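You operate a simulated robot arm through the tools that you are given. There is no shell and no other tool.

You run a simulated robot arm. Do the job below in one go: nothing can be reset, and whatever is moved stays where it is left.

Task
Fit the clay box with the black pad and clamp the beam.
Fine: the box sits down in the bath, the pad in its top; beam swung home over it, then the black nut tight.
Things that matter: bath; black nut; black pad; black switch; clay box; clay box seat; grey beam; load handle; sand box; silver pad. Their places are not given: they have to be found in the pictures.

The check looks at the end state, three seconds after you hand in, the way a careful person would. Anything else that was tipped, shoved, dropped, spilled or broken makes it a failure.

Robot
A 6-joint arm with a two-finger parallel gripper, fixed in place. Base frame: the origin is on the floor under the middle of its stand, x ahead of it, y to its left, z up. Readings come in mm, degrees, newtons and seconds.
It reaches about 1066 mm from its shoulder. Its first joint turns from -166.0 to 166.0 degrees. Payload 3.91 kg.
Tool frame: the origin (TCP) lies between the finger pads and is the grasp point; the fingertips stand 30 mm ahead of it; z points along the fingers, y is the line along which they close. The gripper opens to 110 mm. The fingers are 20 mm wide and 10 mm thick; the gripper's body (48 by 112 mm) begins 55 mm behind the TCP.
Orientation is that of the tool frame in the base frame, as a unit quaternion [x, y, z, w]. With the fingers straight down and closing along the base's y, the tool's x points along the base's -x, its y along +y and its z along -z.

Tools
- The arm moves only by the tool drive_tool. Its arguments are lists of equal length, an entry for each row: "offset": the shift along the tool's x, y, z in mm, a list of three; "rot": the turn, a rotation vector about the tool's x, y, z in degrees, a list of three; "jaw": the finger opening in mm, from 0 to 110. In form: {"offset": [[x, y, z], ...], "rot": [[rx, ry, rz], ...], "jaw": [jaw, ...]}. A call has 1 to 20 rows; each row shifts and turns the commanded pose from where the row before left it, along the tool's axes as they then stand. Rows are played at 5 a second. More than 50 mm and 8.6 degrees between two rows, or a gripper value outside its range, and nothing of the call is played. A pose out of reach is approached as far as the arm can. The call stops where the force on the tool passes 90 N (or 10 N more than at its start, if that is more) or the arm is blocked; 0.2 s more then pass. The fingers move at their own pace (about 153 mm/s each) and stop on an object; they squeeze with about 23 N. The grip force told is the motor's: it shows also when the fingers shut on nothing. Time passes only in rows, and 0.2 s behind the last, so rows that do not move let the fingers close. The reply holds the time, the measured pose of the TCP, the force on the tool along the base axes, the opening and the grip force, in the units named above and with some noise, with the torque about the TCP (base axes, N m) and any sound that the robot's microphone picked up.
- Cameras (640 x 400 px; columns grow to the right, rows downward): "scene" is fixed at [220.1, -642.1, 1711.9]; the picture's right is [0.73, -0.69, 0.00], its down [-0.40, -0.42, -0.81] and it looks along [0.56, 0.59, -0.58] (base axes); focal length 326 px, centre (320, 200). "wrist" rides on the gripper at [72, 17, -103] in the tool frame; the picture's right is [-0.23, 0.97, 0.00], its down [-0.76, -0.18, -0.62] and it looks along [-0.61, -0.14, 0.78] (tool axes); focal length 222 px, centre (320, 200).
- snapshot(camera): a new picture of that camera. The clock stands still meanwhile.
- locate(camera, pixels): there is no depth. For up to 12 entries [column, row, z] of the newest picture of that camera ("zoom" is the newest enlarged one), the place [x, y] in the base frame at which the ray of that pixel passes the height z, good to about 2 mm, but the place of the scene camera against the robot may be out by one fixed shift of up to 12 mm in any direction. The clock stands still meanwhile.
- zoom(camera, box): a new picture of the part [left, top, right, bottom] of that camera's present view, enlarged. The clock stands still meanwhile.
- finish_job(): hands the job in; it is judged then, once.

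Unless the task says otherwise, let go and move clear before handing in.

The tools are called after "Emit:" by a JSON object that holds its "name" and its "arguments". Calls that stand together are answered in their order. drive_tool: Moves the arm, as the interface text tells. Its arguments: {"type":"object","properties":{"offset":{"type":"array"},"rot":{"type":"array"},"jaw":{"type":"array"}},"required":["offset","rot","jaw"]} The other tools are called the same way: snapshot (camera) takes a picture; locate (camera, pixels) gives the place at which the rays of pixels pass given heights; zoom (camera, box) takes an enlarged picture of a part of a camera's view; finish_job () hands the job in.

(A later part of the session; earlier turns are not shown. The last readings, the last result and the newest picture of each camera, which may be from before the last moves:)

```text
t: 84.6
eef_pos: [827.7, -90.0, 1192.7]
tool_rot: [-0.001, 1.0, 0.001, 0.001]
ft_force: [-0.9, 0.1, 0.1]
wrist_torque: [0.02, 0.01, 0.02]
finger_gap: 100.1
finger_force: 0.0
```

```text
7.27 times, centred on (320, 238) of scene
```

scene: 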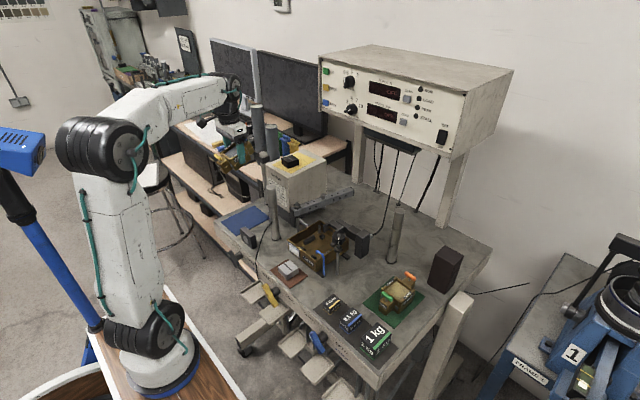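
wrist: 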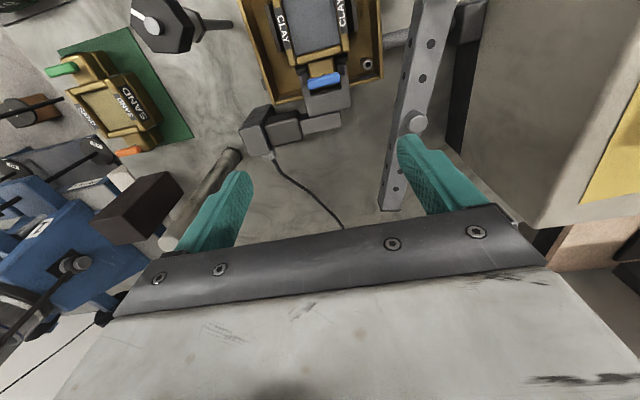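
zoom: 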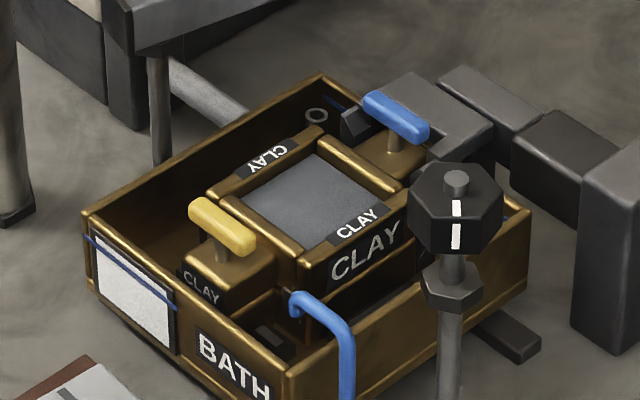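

The box sits level with the blue wing between the fork arms. I'll zoom in to confirm it's fully down between the seat bars.

Emit:
{"name": "zoom", "arguments": {"camera": "scene", "box": [300, 235, 340, 265]}}

Emit:
{"name": "zoom", "arguments": {"camera": "scene", "box": [298, 222, 334, 249]}}

Emit:
{"name": "zoom", "arguments": {"camera": "wrist", "box": [265, 0, 365, 70]}}

```text
13.33 times, centred on (320, 250) of scene
```

zoom: 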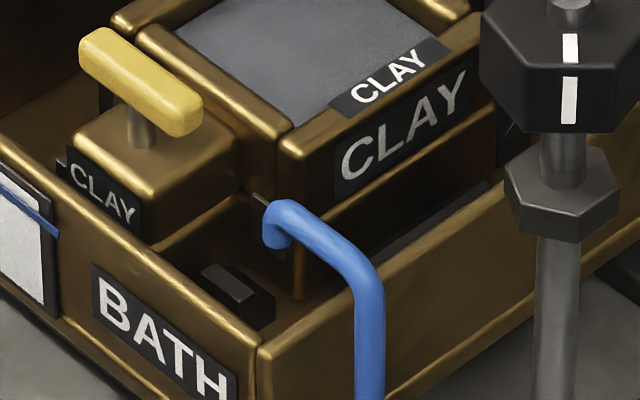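

```text
14.81 times, centred on (316, 236) of scene
```

zoom: 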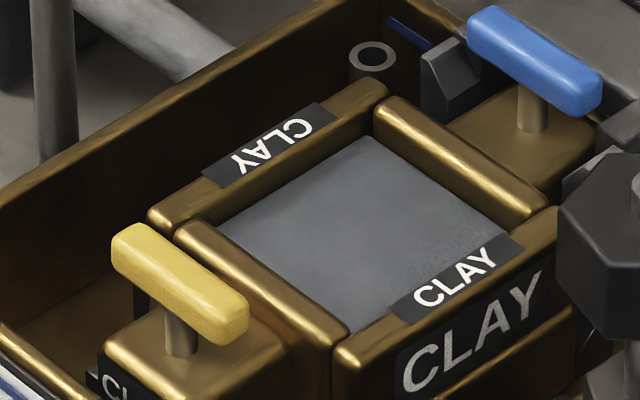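

```text
5.71 times, centred on (315, 35) of wrist
```

zoom: 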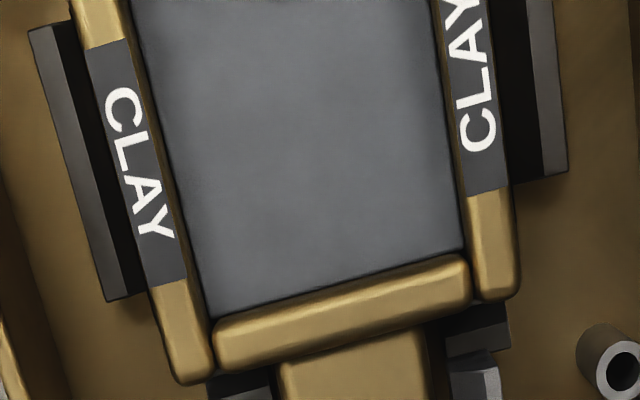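

The body is centred between the bars with matching gaps on both sides, so the box is properly seated. Now I'll move above the motor to look at the black pad.

Emit:
{"name": "drive_tool", "arguments": {"offset": [[0, 0, -45], [0, 10, -45], [-10, 45, -10], [-10, 45, 0], [-10, 45, 0], [-10, 45, 0], [-10, 30, 0], [0, 0, 0]], "rot": [[0, 0, 0], [0, 0, 0], [0, 0, 0], [0, 0, 0], [0, 0, 0], [0, 0, 0], [0, 0, 0], [0, 0, 0]], "jaw": [110, 110, 110, 110, 110, 110, 110, 110]}}

Emit:
{"name": "snapshot", "arguments": {"camera": "wrist"}}

Emit:
{"name": "snapshot", "arguments": {"camera": "scene"}}

```text
t: 86.4
eef_pos: [876.8, 129.6, 1293.4]
tool_rot: [-0.001, 1.0, 0.002, 0.0]
ft_force: [0.6, -1.1, 0.4]
wrist_torque: [-0.02, -0.04, 0.0]
finger_gap: 110.3
finger_force: 0.1
```

```text
taken
```

wrist: 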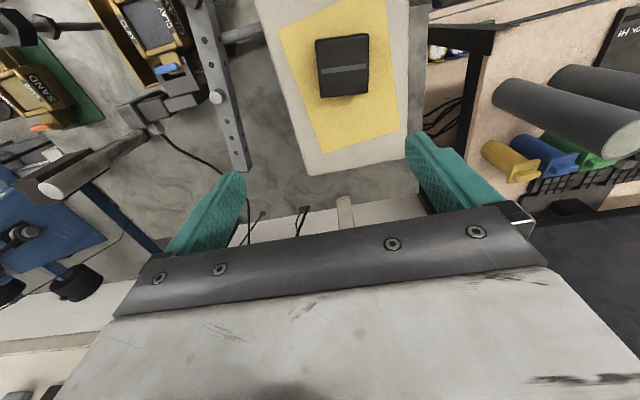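

```text
taken
```

scene: 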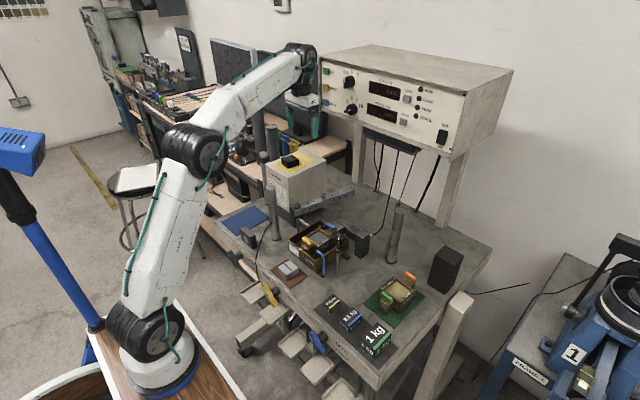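

Emit:
{"name": "zoom", "arguments": {"camera": "wrist", "box": [260, 10, 420, 130]}}

Emit:
{"name": "locate", "arguments": {"camera": "zoom", "pixels": [[230, 105, 1165], [430, 80, 1165], [440, 260, 1165], [250, 290, 1165]]}}

Emit:
{"name": "zoom", "arguments": {"camera": "wrist", "box": [305, 20, 385, 110]}}

Emit:
{"name": "zoom", "arguments": {"camera": "scene", "box": [265, 140, 325, 185]}}

```text
3.33 times, centred on (340, 70) of wrist
```

zoom: 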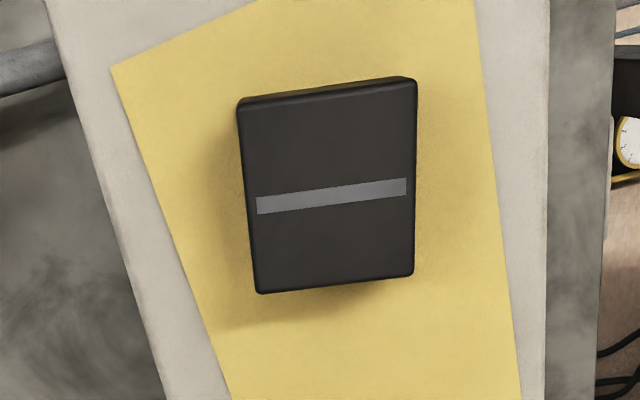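

```text
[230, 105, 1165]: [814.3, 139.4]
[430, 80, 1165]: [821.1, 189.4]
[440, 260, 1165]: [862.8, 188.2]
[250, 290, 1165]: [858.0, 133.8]
```

```text
4.44 times, centred on (345, 65) of wrist
```

zoom: 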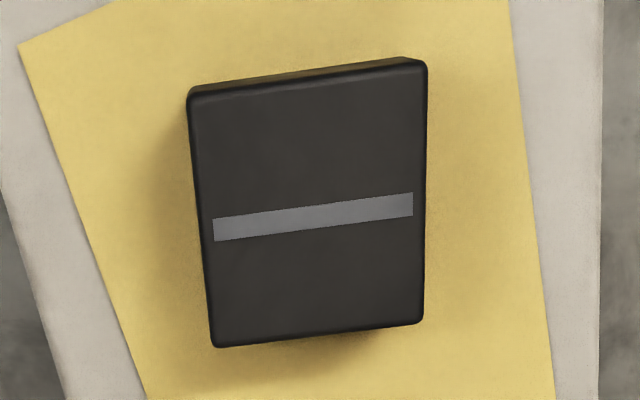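

```text
8.89 times, centred on (295, 162) of scene
```

zoom: 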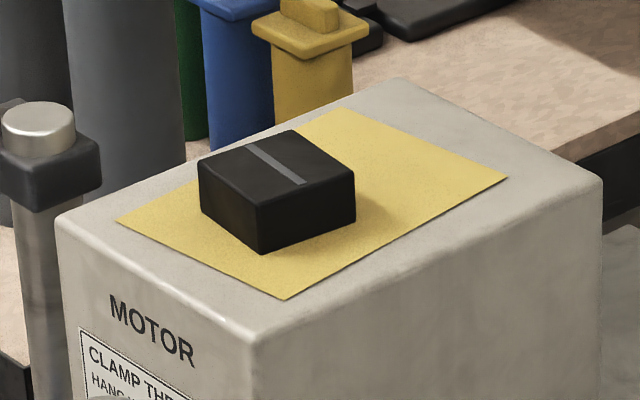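

Emit:
{"name": "zoom", "arguments": {"camera": "wrist", "box": [305, 20, 385, 110]}}

Emit:
{"name": "locate", "arguments": {"camera": "zoom", "pixels": [[189, 100, 1165], [427, 68, 1165], [423, 322, 1165], [214, 347, 1165], [189, 100, 1155], [427, 68, 1155], [423, 322, 1155], [214, 347, 1155], [17, 47, 1140], [146, 398, 1140]]}}

Emit:
{"name": "locate", "arguments": {"camera": "scene", "pixels": [[281.3, 157.5, 1165], [291.8, 154, 1165], [299, 159, 1165], [288.2, 163, 1165], [281.3, 157.5, 1155], [291.8, 154, 1155], [299, 159, 1155], [288.2, 163, 1155]]}}

```text
4.44 times, centred on (345, 65) of wrist
```

zoom: 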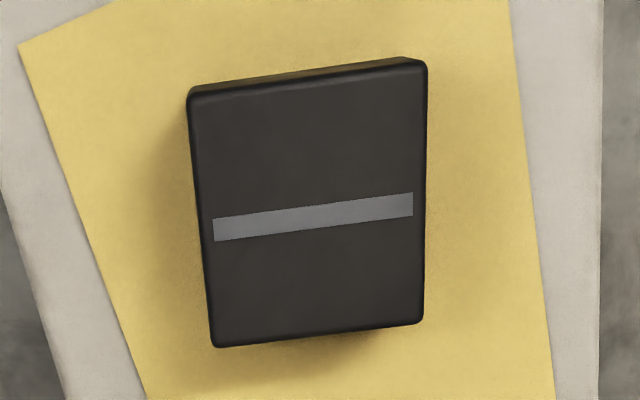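

```text
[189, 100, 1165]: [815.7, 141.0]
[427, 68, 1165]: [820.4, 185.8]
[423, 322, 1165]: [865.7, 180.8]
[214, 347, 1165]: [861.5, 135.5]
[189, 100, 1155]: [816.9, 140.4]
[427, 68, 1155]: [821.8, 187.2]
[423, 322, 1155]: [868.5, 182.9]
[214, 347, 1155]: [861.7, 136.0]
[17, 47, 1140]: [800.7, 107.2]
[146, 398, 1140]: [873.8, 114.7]
```

```text
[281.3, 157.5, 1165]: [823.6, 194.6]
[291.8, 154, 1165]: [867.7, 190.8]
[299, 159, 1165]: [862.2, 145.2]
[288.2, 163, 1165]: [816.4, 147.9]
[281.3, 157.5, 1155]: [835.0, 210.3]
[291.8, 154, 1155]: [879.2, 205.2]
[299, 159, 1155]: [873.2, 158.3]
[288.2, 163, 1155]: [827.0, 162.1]
```

The black pad is about 45×45×22 mm, centred near (840.5,160.7), turned about −6.4°, with its top near z≈1169. I'll line up above it with the tool turned to match, partly open, and check again.

Emit:
{"name": "drive_tool", "arguments": {"offset": [[18, 15, 0], [18.3, 16.1, 0], [0, 0, 20], [0, 0, 25], [0, 0, 0]], "rot": [[0, 0, 0], [0, 0, 0], [0, 0, 3.2], [0, 0, 3.2], [0, 0, 0]], "jaw": [80, 80, 80, 80, 80]}}

Emit:
{"name": "drive_tool", "arguments": {"offset": [[0, 0, 0]], "rot": [[0, 0, 0]], "jaw": [80]}}

Emit:
{"name": "drive_tool", "arguments": {"offset": [[0, 0, 0]], "rot": [[0, 0, 0]], "jaw": [80]}}

Emit:
{"name": "snapshot", "arguments": {"camera": "wrist"}}

Emit:
{"name": "zoom", "arguments": {"camera": "wrist", "box": [240, 20, 400, 160]}}

Emit:
{"name": "zoom", "arguments": {"camera": "scene", "box": [250, 80, 350, 190]}}

```text
t: 87.6
eef_pos: [842.2, 160.5, 1248.6]
tool_rot: [0.055, 0.998, 0.001, 0.001]
ft_force: [-0.5, -0.2, -0.3]
wrist_torque: [0.05, 0.0, 0.02]
finger_gap: 80.1
finger_force: 0.0
```

```text
t: 88.0
eef_pos: [843.0, 161.3, 1248.1]
tool_rot: [0.055, 0.998, 0.0, 0.002]
ft_force: [-0.3, -0.5, 0.2]
wrist_torque: [0.0, 0.01, 0.0]
finger_gap: 79.9
finger_force: 0.1
```

```text
t: 88.4
eef_pos: [842.2, 159.9, 1247.5]
tool_rot: [0.055, 0.998, 0.0, 0.001]
ft_force: [-0.3, -0.1, -0.4]
wrist_torque: [0.02, 0.01, 0.01]
finger_gap: 79.9
finger_force: 0.0
```

```text
taken
```

wrist: 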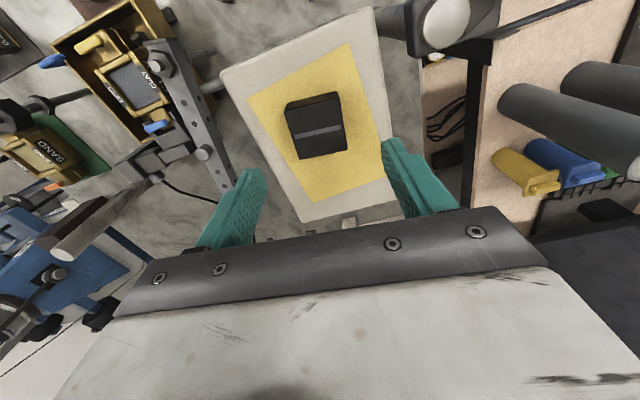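

```text
2.86 times, centred on (320, 90) of wrist
```

zoom: 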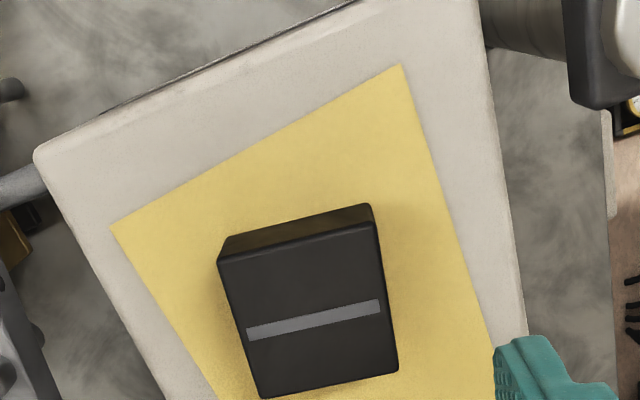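

```text
3.64 times, centred on (300, 135) of scene
```

zoom: 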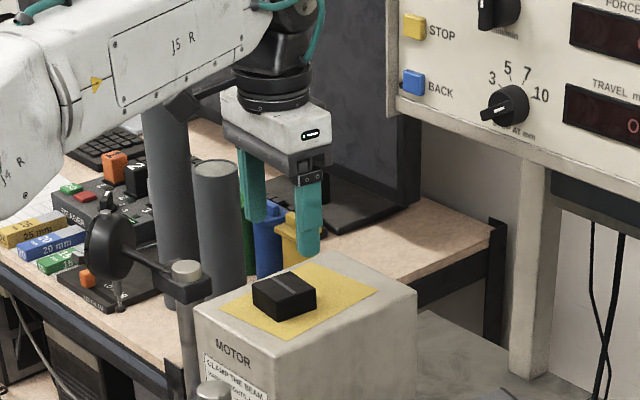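

Emit:
{"name": "zoom", "arguments": {"camera": "wrist", "box": [270, 80, 370, 170]}}

Emit:
{"name": "locate", "arguments": {"camera": "zoom", "pixels": [[93, 118, 1169], [310, 70, 1169], [341, 286, 1169], [160, 330, 1169]]}}

```text
4.44 times, centred on (320, 125) of wrist
```

zoom: 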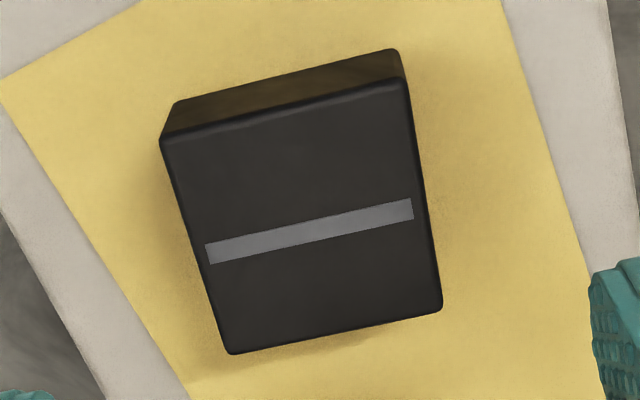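

```text
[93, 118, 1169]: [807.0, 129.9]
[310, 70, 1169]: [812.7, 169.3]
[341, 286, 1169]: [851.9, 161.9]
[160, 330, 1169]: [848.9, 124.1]
```

Emit:
{"name": "locate", "arguments": {"camera": "zoom", "pixels": [[161, 140, 1169], [407, 82, 1169], [441, 309, 1169], [229, 354, 1169], [161, 140, 1163], [407, 82, 1163], [441, 309, 1163], [229, 354, 1163], [309, 230, 1169]]}}

```text
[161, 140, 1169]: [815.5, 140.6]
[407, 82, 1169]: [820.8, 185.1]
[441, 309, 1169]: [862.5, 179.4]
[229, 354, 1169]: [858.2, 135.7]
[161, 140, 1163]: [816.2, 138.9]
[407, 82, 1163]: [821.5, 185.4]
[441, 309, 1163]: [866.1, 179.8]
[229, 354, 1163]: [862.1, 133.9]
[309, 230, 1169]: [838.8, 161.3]
```

The pad centre is (840.4,160.1), top z≈1166. I'll descend to TCP z≈1185 so the fingertips overlap the top 11 mm, close, settle, and lift gently.

Emit:
{"name": "drive_tool", "arguments": {"offset": [[2, -0.6, 20], [0, 0, 25], [0, 0, 12], [0, 0, 6], [0, 0, 0], [0, 0, 0], [0, 0, 0], [0, 0, 0], [0, 0, 0], [0, 0, 0]], "rot": [[0, 0, 0], [0, 0, 0], [0, 0, 0], [0, 0, 0], [0, 0, 0], [0, 0, 0], [0, 0, 0], [0, 0, 0], [0, 0, 0], [0, 0, 0]], "jaw": [80, 80, 80, 80, 80, 0, 0, 0, 0, 0]}}

Emit:
{"name": "zoom", "arguments": {"camera": "scene", "box": [260, 120, 330, 185]}}

```text
t: 90.6
eef_pos: [838.7, 161.2, 1184.3]
tool_rot: [0.055, 0.998, 0.0, 0.001]
ft_force: [-0.8, -1.1, 0.6]
wrist_torque: [0.01, -0.05, 0.02]
finger_gap: 45.7
finger_force: 23.5
```

```text
6.15 times, centred on (295, 152) of scene
```

zoom: 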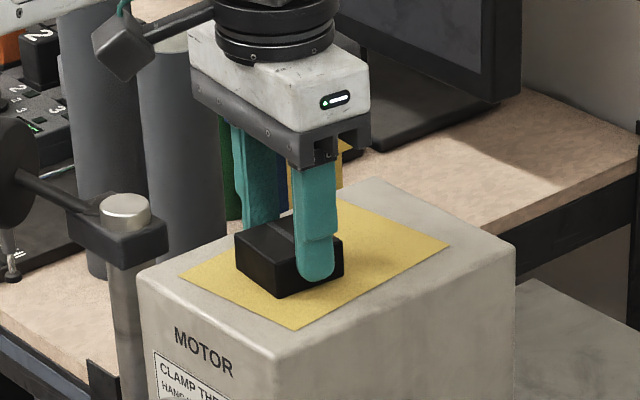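

The fingers hold the pad at 45.7 mm with 23.5 N. Lifting gently.

Emit:
{"name": "drive_tool", "arguments": {"offset": [[0, 0, -2], [0, 0, -2], [0, 0, -4], [0, 0, -6], [0, 0, 0]], "rot": [[0, 0, 0], [0, 0, 0], [0, 0, 0], [0, 0, 0], [0, 0, 0]], "jaw": [0, 0, 0, 0, 0]}}

Emit:
{"name": "zoom", "arguments": {"camera": "scene", "box": [260, 120, 330, 185]}}

```text
t: 91.8
eef_pos: [838.4, 159.5, 1198.8]
tool_rot: [0.055, 0.998, 0.001, 0.001]
ft_force: [0.2, -1.0, -3.5]
wrist_torque: [0.05, -0.02, -0.01]
finger_gap: 45.8
finger_force: 23.1
```

```text
6.15 times, centred on (295, 152) of scene
```

zoom: 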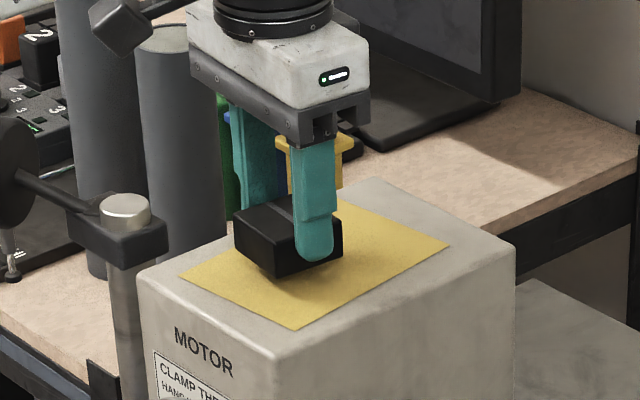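

The pad is up (−3.5 N, level). I'll raise, square the tool, and carry the pad over to the box.

Emit:
{"name": "drive_tool", "arguments": {"offset": [[0, 0, -12], [0, 0, -25], [0, 0, -30], [0, 0, -20], [0, 0, -5], [0, 0, 0], [5, -14, 0], [12, -32, 0], [15, -42, 0], [16, -43, 0], [16, -43, 0], [13, -35, 0], [8, -21, 0], [4.5, -11, 0], [0, 0, 0]], "rot": [[0, 0, 0], [0, 0, 0], [0, 0, 0], [0, 0, -2], [0, 0, -2.2], [0, 0, -2.1], [0, 0, 0], [0, 0, 0], [0, 0, 0], [0, 0, 0], [0, 0, 0], [0, 0, 0], [0, 0, 0], [0, 0, 0], [0, 0, 0]], "jaw": [0, 0, 0, 0, 0, 0, 0, 0, 0, 0, 0, 0, 0, 0, 0]}}

Emit:
{"name": "snapshot", "arguments": {"camera": "wrist"}}

Emit:
{"name": "snapshot", "arguments": {"camera": "scene"}}

```text
t: 95.0
eef_pos: [751.7, -82.6, 1291.5]
tool_rot: [0.0, 1.0, 0.0, 0.0]
ft_force: [-0.6, 1.2, -4.1]
wrist_torque: [0.01, -0.03, 0.03]
finger_gap: 45.6
finger_force: 22.5
```

```text
taken
```

wrist: 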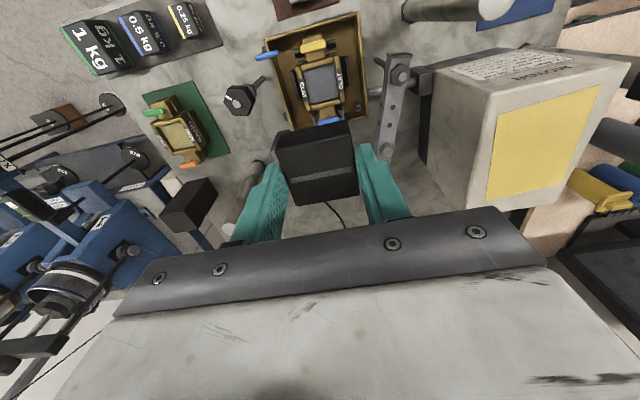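

```text
taken
```

scene: 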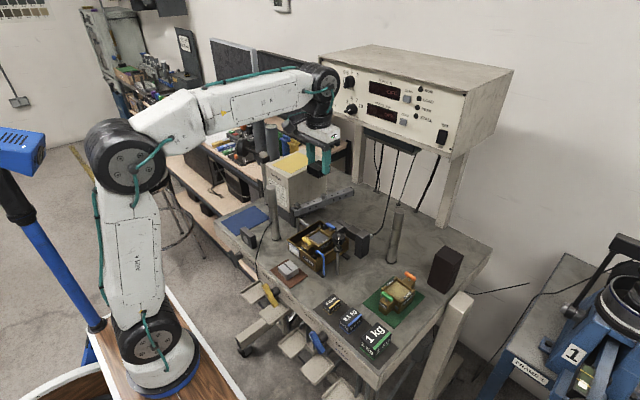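

The box cavity is visible at (322,82), just beyond the held pad. I'll measure it precisely.

Emit:
{"name": "zoom", "arguments": {"camera": "wrist", "box": [280, 30, 360, 130]}}

```text
4.00 times, centred on (320, 80) of wrist
```

zoom: 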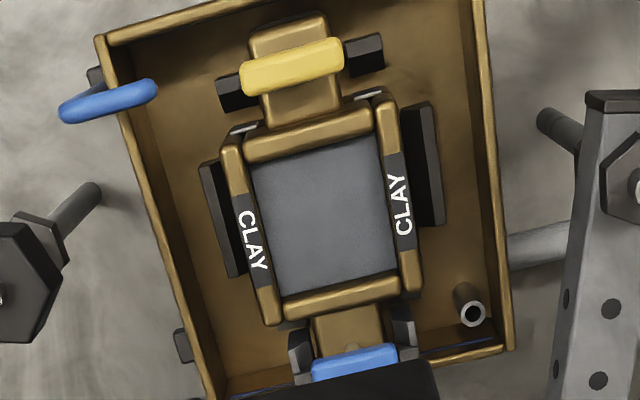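

Emit:
{"name": "locate", "arguments": {"camera": "zoom", "pixels": [[221, 155, 1014], [265, 322, 1014], [397, 105, 1014], [421, 288, 1014], [232, 140, 1014], [385, 98, 1014], [277, 326, 1012], [410, 293, 1012], [247, 168, 1010], [374, 134, 1010], [284, 297, 1006], [400, 272, 1006]]}}

Emit:
{"name": "drive_tool", "arguments": {"offset": [[0, 0, 0]], "rot": [[0, 0, 0]], "jaw": [0]}}

Emit:
{"name": "drive_tool", "arguments": {"offset": [[0, 0, 0]], "rot": [[0, 0, 0]], "jaw": [0]}}

Emit:
{"name": "drive_tool", "arguments": {"offset": [[0, 0, 0]], "rot": [[0, 0, 0]], "jaw": [0]}}

```text
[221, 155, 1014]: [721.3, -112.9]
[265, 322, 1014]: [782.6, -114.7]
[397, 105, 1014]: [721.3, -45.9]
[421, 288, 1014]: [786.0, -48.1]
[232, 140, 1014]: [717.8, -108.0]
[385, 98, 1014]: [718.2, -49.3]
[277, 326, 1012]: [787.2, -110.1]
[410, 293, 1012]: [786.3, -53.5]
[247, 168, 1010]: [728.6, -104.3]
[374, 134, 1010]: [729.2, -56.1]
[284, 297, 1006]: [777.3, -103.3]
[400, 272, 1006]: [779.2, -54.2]
```

```text
t: 95.4
eef_pos: [750.5, -82.4, 1291.8]
tool_rot: [0.0, 1.0, 0.0, 0.001]
ft_force: [0.4, 0.2, -3.5]
wrist_torque: [0.01, 0.0, 0.0]
finger_gap: 45.9
finger_force: 22.7
```

```text
t: 95.8
eef_pos: [750.3, -82.3, 1291.9]
tool_rot: [0.0, 1.0, 0.001, 0.001]
ft_force: [0.6, 0.2, -4.1]
wrist_torque: [0.0, 0.01, 0.01]
finger_gap: 46.0
finger_force: 22.9
```

```text
t: 96.2
eef_pos: [750.3, -81.6, 1292.1]
tool_rot: [0.0, 1.0, 0.001, 0.0]
ft_force: [0.7, 0.1, -3.9]
wrist_torque: [-0.01, 0.01, -0.01]
finger_gap: 45.8
finger_force: 23.1
```

Emit:
{"name": "zoom", "arguments": {"camera": "wrist", "box": [250, 105, 390, 225]}}

```text
3.33 times, centred on (320, 165) of wrist
```

zoom: 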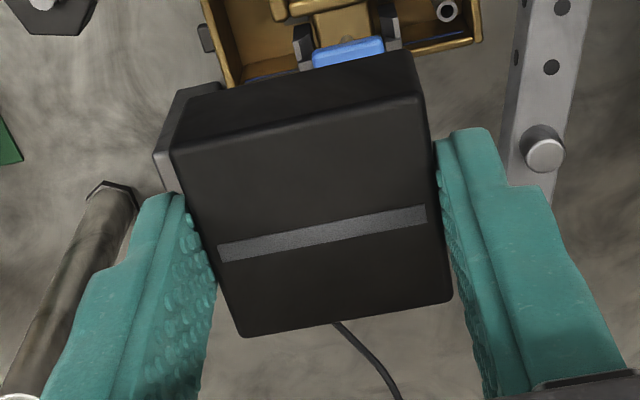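

Emit:
{"name": "locate", "arguments": {"camera": "zoom", "pixels": [[170, 150, 1273], [418, 96, 1273], [453, 302, 1273], [242, 337, 1273], [170, 150, 1276], [418, 96, 1276], [453, 302, 1276], [242, 337, 1276]]}}

```text
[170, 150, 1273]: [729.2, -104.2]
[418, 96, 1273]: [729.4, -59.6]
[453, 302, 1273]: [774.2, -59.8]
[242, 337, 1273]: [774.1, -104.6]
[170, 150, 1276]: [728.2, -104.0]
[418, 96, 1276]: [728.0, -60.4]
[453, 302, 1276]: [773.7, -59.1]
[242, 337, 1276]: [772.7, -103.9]
```

The held pad is centred at (751.7,−82.0) and the cavity at about (753,−80), 49 mm wide. I'll shift (+1.2,+2.0), lower a bit, and remeasure both in one picture.

Emit:
{"name": "drive_tool", "arguments": {"offset": [[-1.2, 2, 15], [0, 0, 25], [0, 0, 20], [0, 0, 8], [0, 0, 0]], "rot": [[0, 0, 0], [0, 0, 0], [0, 0, 0], [0, 0, 0], [0, 0, 0]], "jaw": [0, 0, 0, 0, 0]}}

Emit:
{"name": "zoom", "arguments": {"camera": "wrist", "box": [270, 10, 370, 130]}}

```text
t: 97.4
eef_pos: [751.2, -78.9, 1221.9]
tool_rot: [0.0, 1.0, 0.001, 0.001]
ft_force: [0.3, 0.0, -4.2]
wrist_torque: [0.0, -0.01, 0.02]
finger_gap: 46.0
finger_force: 22.7
```

```text
3.33 times, centred on (320, 70) of wrist
```

zoom: 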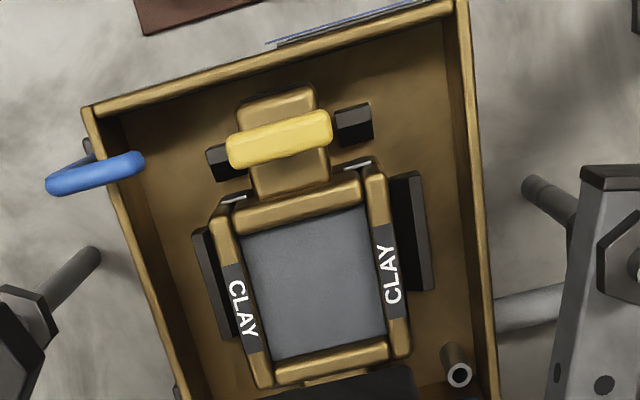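

Emit:
{"name": "zoom", "arguments": {"camera": "wrist", "box": [282, 55, 352, 130]}}

```text
5.33 times, centred on (317, 92) of wrist
```

zoom: 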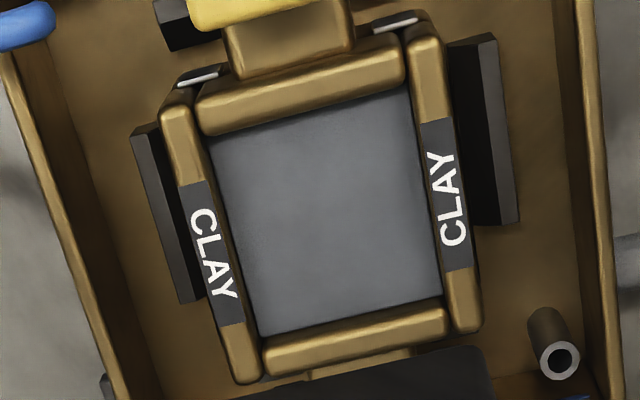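

Emit:
{"name": "locate", "arguments": {"camera": "zoom", "pixels": [[162, 130, 1014], [228, 370, 1014], [441, 50, 1014], [481, 318, 1014], [206, 138, 1010], [408, 85, 1010], [443, 297, 1005], [260, 337, 1005], [196, 120, 1014], [262, 378, 1014], [408, 50, 1014], [451, 330, 1014]]}}

Emit:
{"name": "locate", "arguments": {"camera": "zoom", "pixels": [[172, 104, 1014], [420, 36, 1014], [245, 384, 1012], [467, 333, 1012], [266, 348, 1012], [446, 310, 1012]]}}

Emit:
{"name": "zoom", "arguments": {"camera": "wrist", "box": [250, 105, 390, 225]}}

```text
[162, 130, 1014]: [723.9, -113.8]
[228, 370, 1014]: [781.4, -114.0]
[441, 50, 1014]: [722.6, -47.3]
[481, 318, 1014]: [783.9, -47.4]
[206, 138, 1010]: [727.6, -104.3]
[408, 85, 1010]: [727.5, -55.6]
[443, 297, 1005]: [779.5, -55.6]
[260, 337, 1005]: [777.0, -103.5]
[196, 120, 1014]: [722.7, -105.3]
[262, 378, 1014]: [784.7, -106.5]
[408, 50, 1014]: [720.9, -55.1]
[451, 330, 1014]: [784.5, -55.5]
```

```text
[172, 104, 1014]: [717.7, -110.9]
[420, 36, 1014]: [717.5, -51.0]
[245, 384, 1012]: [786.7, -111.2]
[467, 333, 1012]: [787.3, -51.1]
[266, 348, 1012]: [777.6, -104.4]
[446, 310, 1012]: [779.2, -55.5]
```

```text
3.33 times, centred on (320, 165) of wrist
```

zoom: 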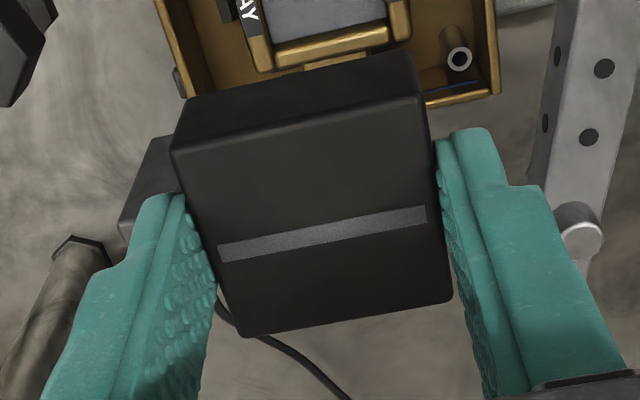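

Emit:
{"name": "locate", "arguments": {"camera": "zoom", "pixels": [[170, 150, 1203.3], [418, 96, 1203.3], [453, 302, 1203.3], [242, 337, 1203.3]]}}

Emit:
{"name": "drive_tool", "arguments": {"offset": [[0, 0, 0]], "rot": [[0, 0, 0]], "jaw": [0]}}

Emit:
{"name": "drive_tool", "arguments": {"offset": [[0, 0, 0]], "rot": [[0, 0, 0]], "jaw": [0]}}

```text
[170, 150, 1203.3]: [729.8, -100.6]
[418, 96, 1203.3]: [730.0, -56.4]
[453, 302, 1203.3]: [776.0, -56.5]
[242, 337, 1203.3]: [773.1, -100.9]
```

```text
t: 97.8
eef_pos: [750.3, -78.9, 1223.1]
tool_rot: [-0.001, 1.0, 0.0, 0.001]
ft_force: [0.5, 0.4, -4.1]
wrist_torque: [-0.01, 0.0, 0.02]
finger_gap: 45.7
finger_force: 22.5
```

```text
t: 98.2
eef_pos: [751.2, -78.5, 1222.1]
tool_rot: [0.0, 1.0, 0.001, 0.002]
ft_force: [-0.8, -0.4, -4.3]
wrist_torque: [0.0, 0.01, 0.02]
finger_gap: 45.8
finger_force: 23.4
```

Pad centre is (752.2,−78.6) and cavity centre (752.7,−80.4), with about 2 mm clearance each side. I'll shift (+0.5,−1.8) and lower to 20 mm above the box, then recheck.

Emit:
{"name": "drive_tool", "arguments": {"offset": [[-0.5, -1.8, 15], [0, 0, 25], [0, 0, 30], [0, 0, 30], [0, 0, 25], [0, 0, 15], [0, 0, 7], [0, 0, 0]], "rot": [[0, 0, 0], [0, 0, 0], [0, 0, 0], [0, 0, 0], [0, 0, 0], [0, 0, 0], [0, 0, 0], [0, 0, 0]], "jaw": [0, 0, 0, 0, 0, 0, 0, 0]}}

Emit:
{"name": "drive_tool", "arguments": {"offset": [[0, 0, 0]], "rot": [[0, 0, 0]], "jaw": [0]}}

Emit:
{"name": "snapshot", "arguments": {"camera": "wrist"}}

Emit:
{"name": "zoom", "arguments": {"camera": "wrist", "box": [230, 40, 410, 220]}}

Emit:
{"name": "zoom", "arguments": {"camera": "scene", "box": [290, 195, 350, 255]}}

```text
t: 100.0
eef_pos: [753.2, -80.3, 1075.2]
tool_rot: [-0.001, 1.0, 0.001, 0.0]
ft_force: [-0.3, -0.1, -3.8]
wrist_torque: [-0.03, 0.0, -0.03]
finger_gap: 45.9
finger_force: 22.8
```

```text
t: 100.4
eef_pos: [754.4, -80.6, 1075.9]
tool_rot: [0.0, 1.0, 0.0, 0.001]
ft_force: [-0.1, 0.2, -3.6]
wrist_torque: [-0.02, -0.02, 0.02]
finger_gap: 45.8
finger_force: 22.9
```

```text
taken
```

wrist: 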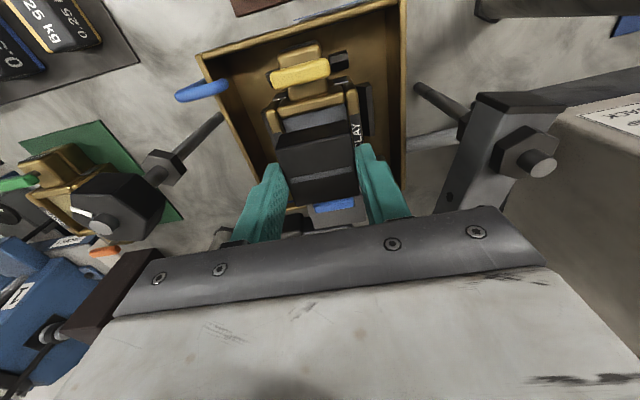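

```text
2.22 times, centred on (320, 130) of wrist
```

zoom: 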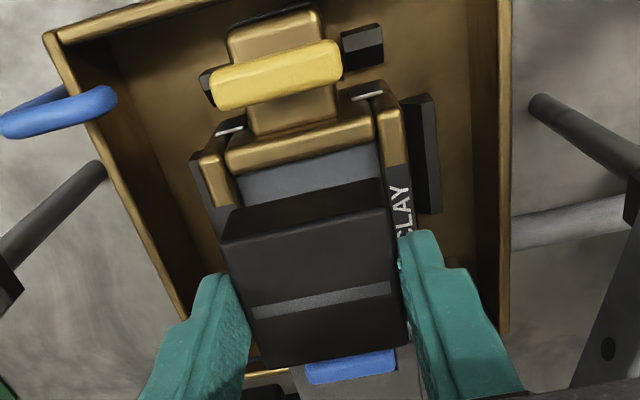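

```text
6.67 times, centred on (320, 225) of scene
```

zoom: 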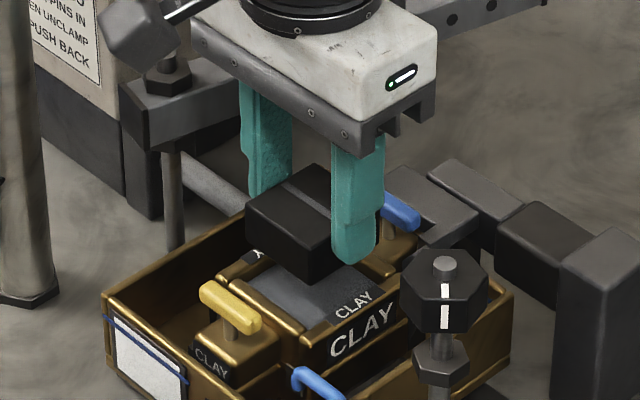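

Emit:
{"name": "zoom", "arguments": {"camera": "wrist", "box": [260, 80, 380, 210]}}

Emit:
{"name": "locate", "arguments": {"camera": "wrist", "pixels": [[275, 150.5, 1057], [349.4, 134.3, 1057], [360, 196, 1057], [296.6, 206.6, 1057]]}}

```text
3.08 times, centred on (320, 145) of wrist
```

zoom: 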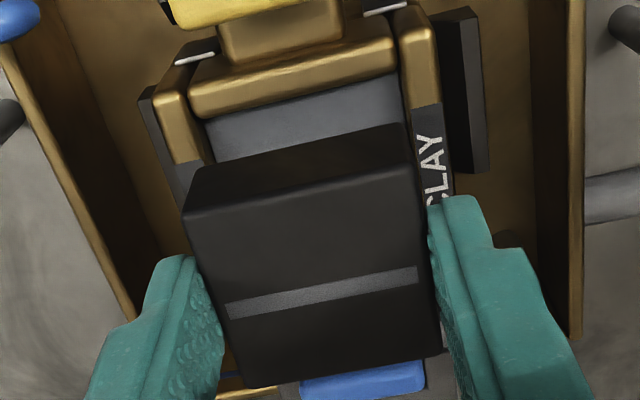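

```text
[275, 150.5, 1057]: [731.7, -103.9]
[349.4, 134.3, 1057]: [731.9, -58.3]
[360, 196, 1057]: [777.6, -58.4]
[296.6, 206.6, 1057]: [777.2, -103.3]
```

Emit:
{"name": "locate", "arguments": {"camera": "zoom", "pixels": [[207, 121, 1010], [397, 73, 1010], [153, 105, 1014], [175, 163, 1014], [434, 45, 1014], [441, 103, 1014], [189, 105, 1014], [208, 162, 1014], [400, 50, 1014], [411, 108, 1014], [172, 85, 1014], [415, 20, 1014]]}}

```text
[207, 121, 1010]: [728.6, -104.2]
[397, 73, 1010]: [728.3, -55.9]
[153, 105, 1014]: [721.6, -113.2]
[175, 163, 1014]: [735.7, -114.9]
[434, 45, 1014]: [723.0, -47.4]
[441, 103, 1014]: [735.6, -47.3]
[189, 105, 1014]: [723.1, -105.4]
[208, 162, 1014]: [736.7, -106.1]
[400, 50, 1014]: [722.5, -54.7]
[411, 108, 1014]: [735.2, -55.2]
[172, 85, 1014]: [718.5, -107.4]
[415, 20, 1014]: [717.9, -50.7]
```

The cavity centre here is (753.0,−80.5) and the pad (754.6,−81.0). I'll correct by (−1.6,+0.5), lower to just above the rails and recheck.

Emit:
{"name": "drive_tool", "arguments": {"offset": [[1.6, 0.5, 4], [0, 0, 6], [0, 0, 5], [0, 0, 0]], "rot": [[0, 0, 0], [0, 0, 0], [0, 0, 0], [0, 0, 0]], "jaw": [0, 0, 0, 0]}}

Emit:
{"name": "drive_tool", "arguments": {"offset": [[0, 0, 0]], "rot": [[0, 0, 0]], "jaw": [0]}}

Emit:
{"name": "snapshot", "arguments": {"camera": "wrist"}}

Emit:
{"name": "locate", "arguments": {"camera": "wrist", "pixels": [[275, 150.5, 1042], [349.4, 134.3, 1042], [360, 196, 1042], [296.6, 206.6, 1042]]}}

Emit:
{"name": "zoom", "arguments": {"camera": "wrist", "box": [260, 80, 380, 210]}}

```text
t: 101.4
eef_pos: [750.5, -80.2, 1060.6]
tool_rot: [0.0, 1.0, 0.001, 0.002]
ft_force: [-0.4, -0.4, -3.6]
wrist_torque: [0.0, -0.03, 0.0]
finger_gap: 46.0
finger_force: 23.2
```

```text
t: 101.8
eef_pos: [750.7, -80.5, 1060.2]
tool_rot: [-0.001, 1.0, 0.001, 0.001]
ft_force: [-0.3, 0.2, -4.1]
wrist_torque: [0.0, -0.02, 0.01]
finger_gap: 45.7
finger_force: 23.0
```

```text
taken
```

wrist: 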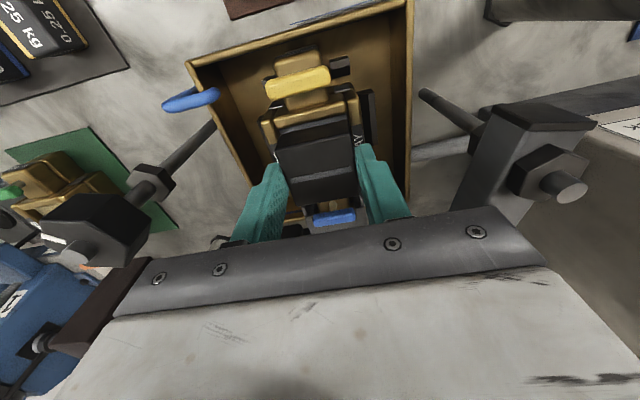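

```text
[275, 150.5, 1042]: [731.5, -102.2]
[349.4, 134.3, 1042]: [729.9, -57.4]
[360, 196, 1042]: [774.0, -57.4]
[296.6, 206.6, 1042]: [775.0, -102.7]
```

```text
3.08 times, centred on (320, 145) of wrist
```

zoom: 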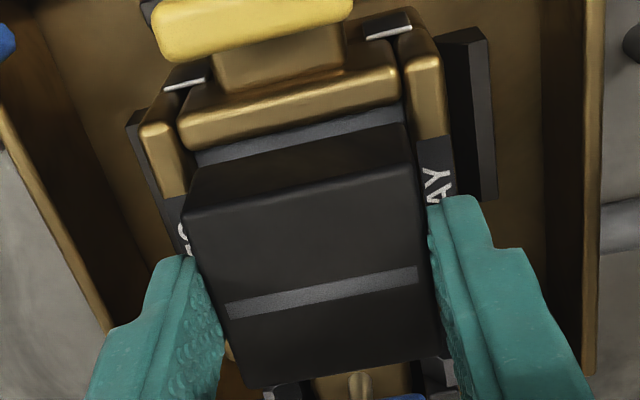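

Emit:
{"name": "locate", "arguments": {"camera": "zoom", "pixels": [[197, 154, 1010], [402, 105, 1010], [139, 135, 1014], [162, 195, 1014], [440, 75, 1014], [448, 138, 1014], [178, 130, 1014], [189, 192, 1014], [405, 80, 1014], [416, 137, 1014], [186, 205, 1042], [404, 126, 1020]]}}

```text
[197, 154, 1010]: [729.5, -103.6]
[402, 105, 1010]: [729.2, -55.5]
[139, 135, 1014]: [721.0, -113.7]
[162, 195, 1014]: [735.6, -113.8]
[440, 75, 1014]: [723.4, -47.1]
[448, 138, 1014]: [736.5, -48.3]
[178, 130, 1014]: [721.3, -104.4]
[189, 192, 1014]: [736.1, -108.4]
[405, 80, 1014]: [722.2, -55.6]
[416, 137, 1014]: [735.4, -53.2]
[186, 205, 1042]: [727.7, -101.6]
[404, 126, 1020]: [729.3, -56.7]
```

Pad (752.6,−79.9) against cavity (753.3,−80.3): nearly aligned. I'll nudge (+0.6,−0.3) and lower in small steps, watching the force.

Emit:
{"name": "drive_tool", "arguments": {"offset": [[-0.6, -0.3, 2], [0, 0, 2], [0, 0, 0]], "rot": [[0, 0, 0], [0, 0, 0], [0, 0, 0]], "jaw": [0, 0, 0]}}

Emit:
{"name": "drive_tool", "arguments": {"offset": [[0, 0, 1.5], [0, 0, 0]], "rot": [[0, 0, 0], [0, 0, 0]], "jaw": [0, 0]}}

Emit:
{"name": "drive_tool", "arguments": {"offset": [[0, 0, 1.5], [0, 0, 0]], "rot": [[0, 0, 0], [0, 0, 0]], "jaw": [0, 0]}}

Emit:
{"name": "drive_tool", "arguments": {"offset": [[0, 0, 1.5], [0, 0, 0]], "rot": [[0, 0, 0], [0, 0, 0]], "jaw": [0, 0]}}

Emit:
{"name": "zoom", "arguments": {"camera": "wrist", "box": [260, 80, 380, 210]}}

Emit:
{"name": "zoom", "arguments": {"camera": "scene", "box": [295, 210, 345, 250]}}

```text
t: 102.6
eef_pos: [751.6, -80.2, 1055.1]
tool_rot: [0.0, 1.0, 0.001, 0.001]
ft_force: [-0.4, -0.6, -3.4]
wrist_torque: [-0.01, 0.01, 0.0]
finger_gap: 45.7
finger_force: 23.2
```

```text
t: 103.2
eef_pos: [751.0, -80.2, 1054.1]
tool_rot: [0.0, 1.0, 0.001, 0.001]
ft_force: [-0.3, 0.7, -3.9]
wrist_torque: [0.0, -0.03, 0.0]
finger_gap: 45.6
finger_force: 23.2
```

```text
t: 103.8
eef_pos: [751.8, -78.9, 1053.0]
tool_rot: [0.0, 1.0, 0.0, 0.002]
ft_force: [-0.3, -0.2, -3.8]
wrist_torque: [-0.02, -0.01, 0.01]
finger_gap: 45.9
finger_force: 22.4
```

```text
t: 104.4
eef_pos: [752.3, -79.7, 1050.8]
tool_rot: [-0.001, 1.0, 0.001, 0.0]
ft_force: [-0.1, 0.0, -4.6]
wrist_torque: [0.01, 0.01, 0.0]
finger_gap: 45.8
finger_force: 22.8
```

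```text
3.08 times, centred on (320, 145) of wrist
```

zoom: 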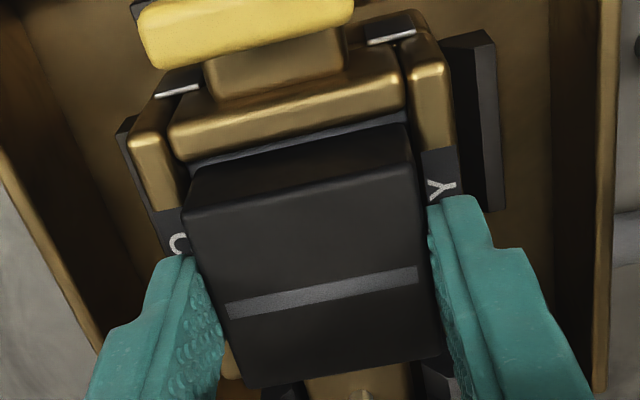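

```text
10.00 times, centred on (320, 230) of scene
```

zoom: 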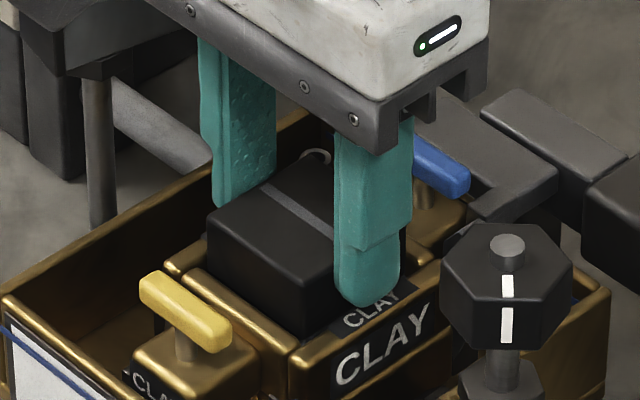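

The pad is entering the cavity cleanly with no contact force. I'll keep going in small steps.

Emit:
{"name": "drive_tool", "arguments": {"offset": [[0, 0, 1.5], [0, 0, 0]], "rot": [[0, 0, 0], [0, 0, 0]], "jaw": [0, 0]}}

Emit:
{"name": "drive_tool", "arguments": {"offset": [[0, 0, 1.5], [0, 0, 0]], "rot": [[0, 0, 0], [0, 0, 0]], "jaw": [0, 0]}}

Emit:
{"name": "drive_tool", "arguments": {"offset": [[0, 0, 1.5], [0, 0, 0]], "rot": [[0, 0, 0], [0, 0, 0]], "jaw": [0, 0]}}

Emit:
{"name": "zoom", "arguments": {"camera": "scene", "box": [295, 210, 345, 250]}}

```text
t: 105.0
eef_pos: [752.8, -79.5, 1049.7]
tool_rot: [0.0, 1.0, 0.001, 0.0]
ft_force: [0.3, 0.1, -3.8]
wrist_torque: [0.0, -0.02, 0.0]
finger_gap: 45.8
finger_force: 22.6
```

```text
t: 105.6
eef_pos: [751.6, -80.5, 1049.0]
tool_rot: [0.0, 1.0, 0.0, 0.0]
ft_force: [-1.0, 0.6, -2.4]
wrist_torque: [-0.01, -0.03, -0.01]
finger_gap: 45.8
finger_force: 23.1
```

```text
t: 106.2
eef_pos: [750.8, -80.4, 1048.3]
tool_rot: [0.0, 1.0, 0.0, 0.002]
ft_force: [0.7, 1.9, 14.3]
wrist_torque: [0.06, 0.35, 0.0]
finger_gap: 45.9
finger_force: 23.3
```

```text
10.00 times, centred on (320, 230) of scene
```

zoom: 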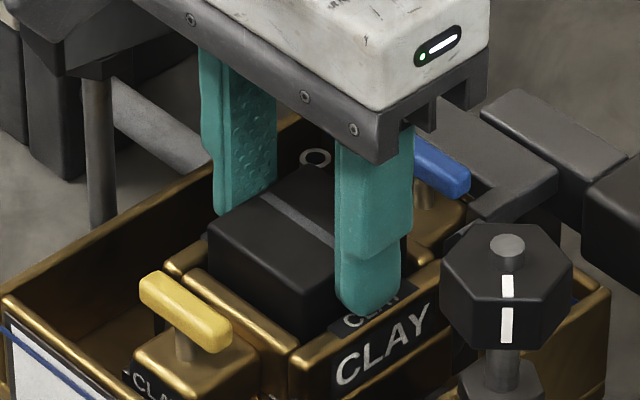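

Contact at TCP z≈1048 (+14 N, on the −x side). I'll check whether the pad is bottomed or caught on the frame edge.

Emit:
{"name": "zoom", "arguments": {"camera": "scene", "box": [308, 222, 338, 246]}}

Emit:
{"name": "zoom", "arguments": {"camera": "wrist", "box": [260, 90, 380, 210]}}

Emit:
{"name": "zoom", "arguments": {"camera": "wrist", "box": [285, 110, 355, 160]}}

```text
16.00 times, centred on (323, 234) of scene
```

zoom: 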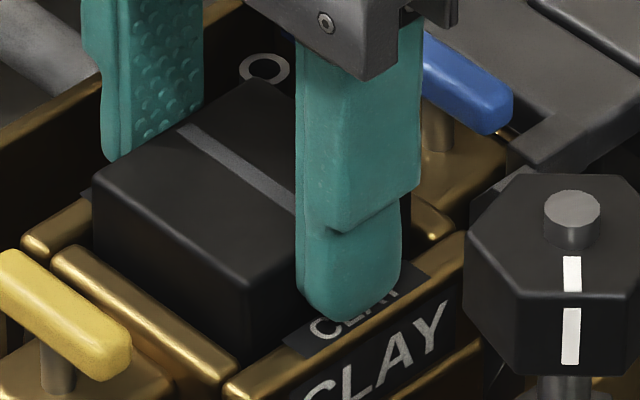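

```text
3.33 times, centred on (320, 150) of wrist
```

zoom: 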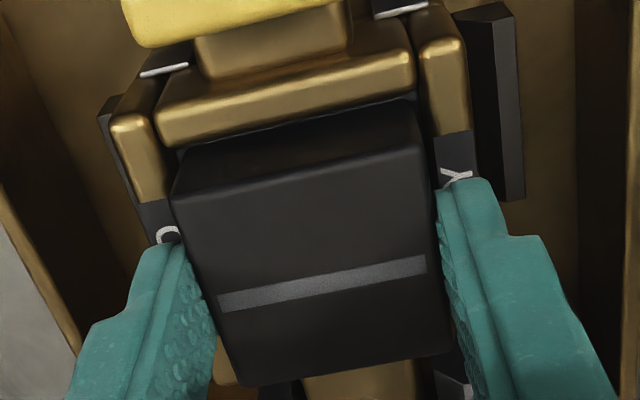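

```text
8.00 times, centred on (320, 135) of wrist
```

zoom: 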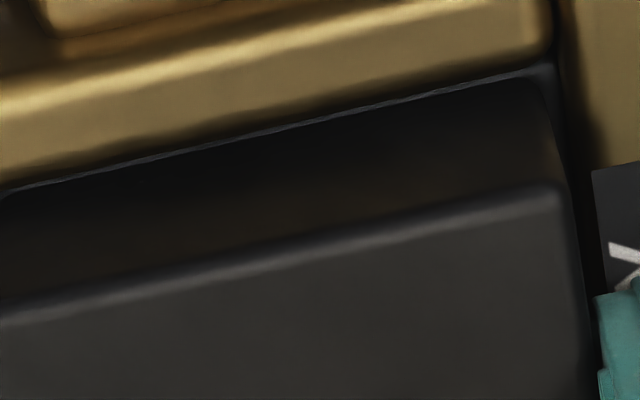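

The pad stands ~16 mm proud of the frame with an even thin gap to the −x bar, so it's inside the cavity. I'll ease up 0.8 mm and open the fingers gently.

Emit:
{"name": "drive_tool", "arguments": {"offset": [[0, 0, -0.8], [0, 0, 0], [0, 0, 0], [0, 0, 0], [0, 0, 0]], "rot": [[0, 0, 0], [0, 0, 0], [0, 0, 0], [0, 0, 0], [0, 0, 0]], "jaw": [0, 0, 48, 56, 64]}}

Emit:
{"name": "zoom", "arguments": {"camera": "scene", "box": [308, 222, 338, 246]}}

Emit:
{"name": "drive_tool", "arguments": {"offset": [[0, 0, -4], [0, 0, -10], [0, 0, -20], [0, 0, -35], [0, 0, -40], [0, 0, -45], [0, 0, 0]], "rot": [[0, 0, 0], [0, 0, 0], [0, 0, 0], [0, 0, 0], [0, 0, 0], [0, 0, 0], [0, 0, 0]], "jaw": [66, 66, 66, 66, 66, 66, 66]}}

Emit:
{"name": "snapshot", "arguments": {"camera": "wrist"}}

Emit:
{"name": "zoom", "arguments": {"camera": "scene", "box": [295, 210, 345, 250]}}

```text
t: 107.4
eef_pos: [750.2, -80.7, 1048.0]
tool_rot: [-0.001, 1.0, 0.001, 0.001]
ft_force: [-0.5, 0.1, 0.0]
wrist_torque: [0.0, 0.02, -0.02]
finger_gap: 64.0
finger_force: 0.0
```

```text
16.00 times, centred on (323, 234) of scene
```

zoom: 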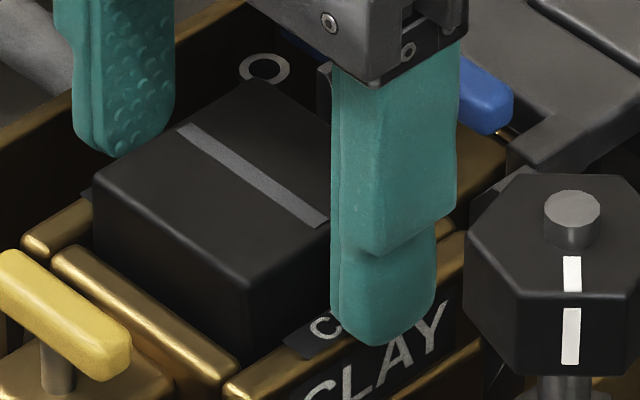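

```text
t: 109.0
eef_pos: [751.6, -79.3, 1199.6]
tool_rot: [0.0, 1.0, 0.002, 0.001]
ft_force: [0.6, 0.0, -0.3]
wrist_torque: [-0.01, 0.01, 0.0]
finger_gap: 65.7
finger_force: 0.1
```

```text
taken
```

wrist: 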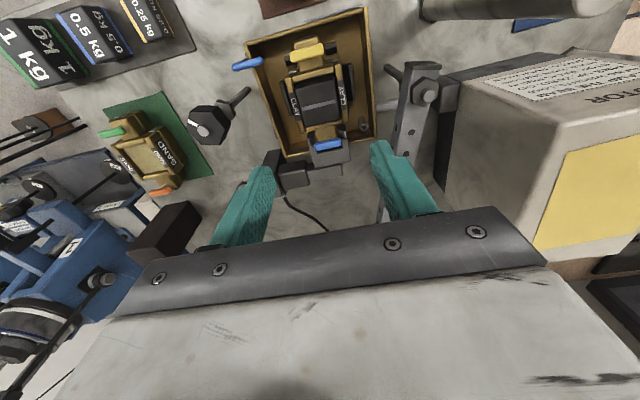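

```text
10.00 times, centred on (320, 230) of scene
```

zoom: 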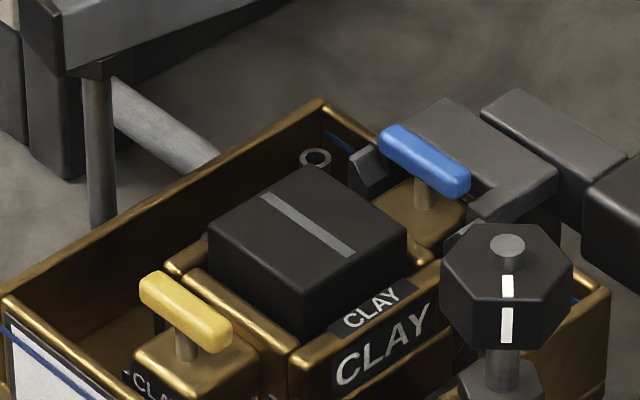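

The pad is in the top of the box. I'll look at it close up from above to verify it is flat and inside the frame.

Emit:
{"name": "zoom", "arguments": {"camera": "wrist", "box": [280, 35, 360, 155]}}

Emit:
{"name": "zoom", "arguments": {"camera": "wrist", "box": [285, 60, 350, 130]}}

Emit:
{"name": "zoom", "arguments": {"camera": "scene", "box": [308, 222, 338, 246]}}

```text
3.33 times, centred on (320, 95) of wrist
```

zoom: 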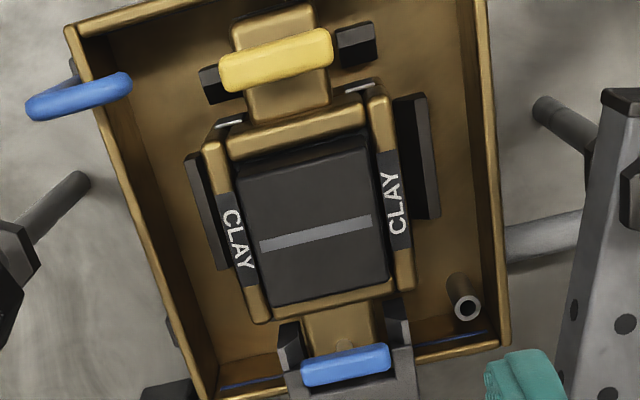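

```text
5.71 times, centred on (318, 95) of wrist
```

zoom: 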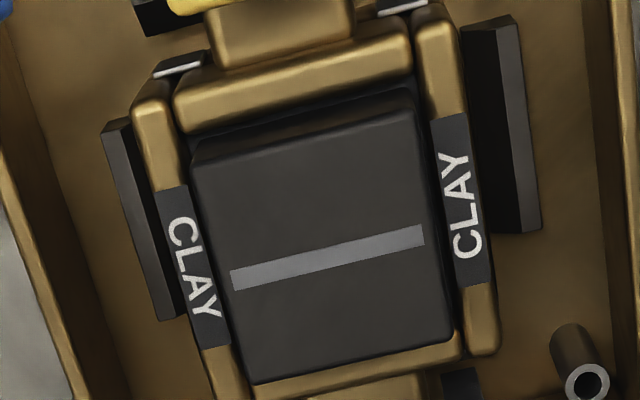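

```text
16.00 times, centred on (323, 234) of scene
```

zoom: 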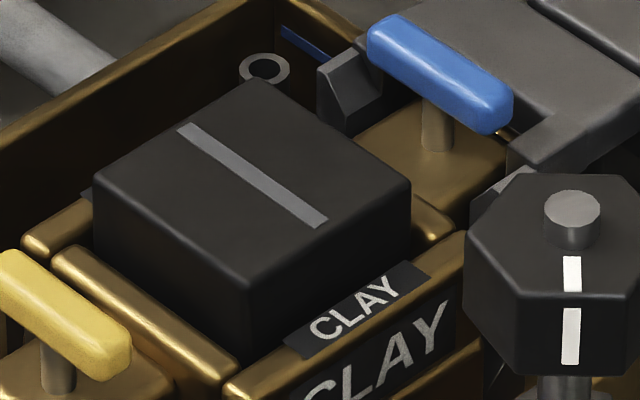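

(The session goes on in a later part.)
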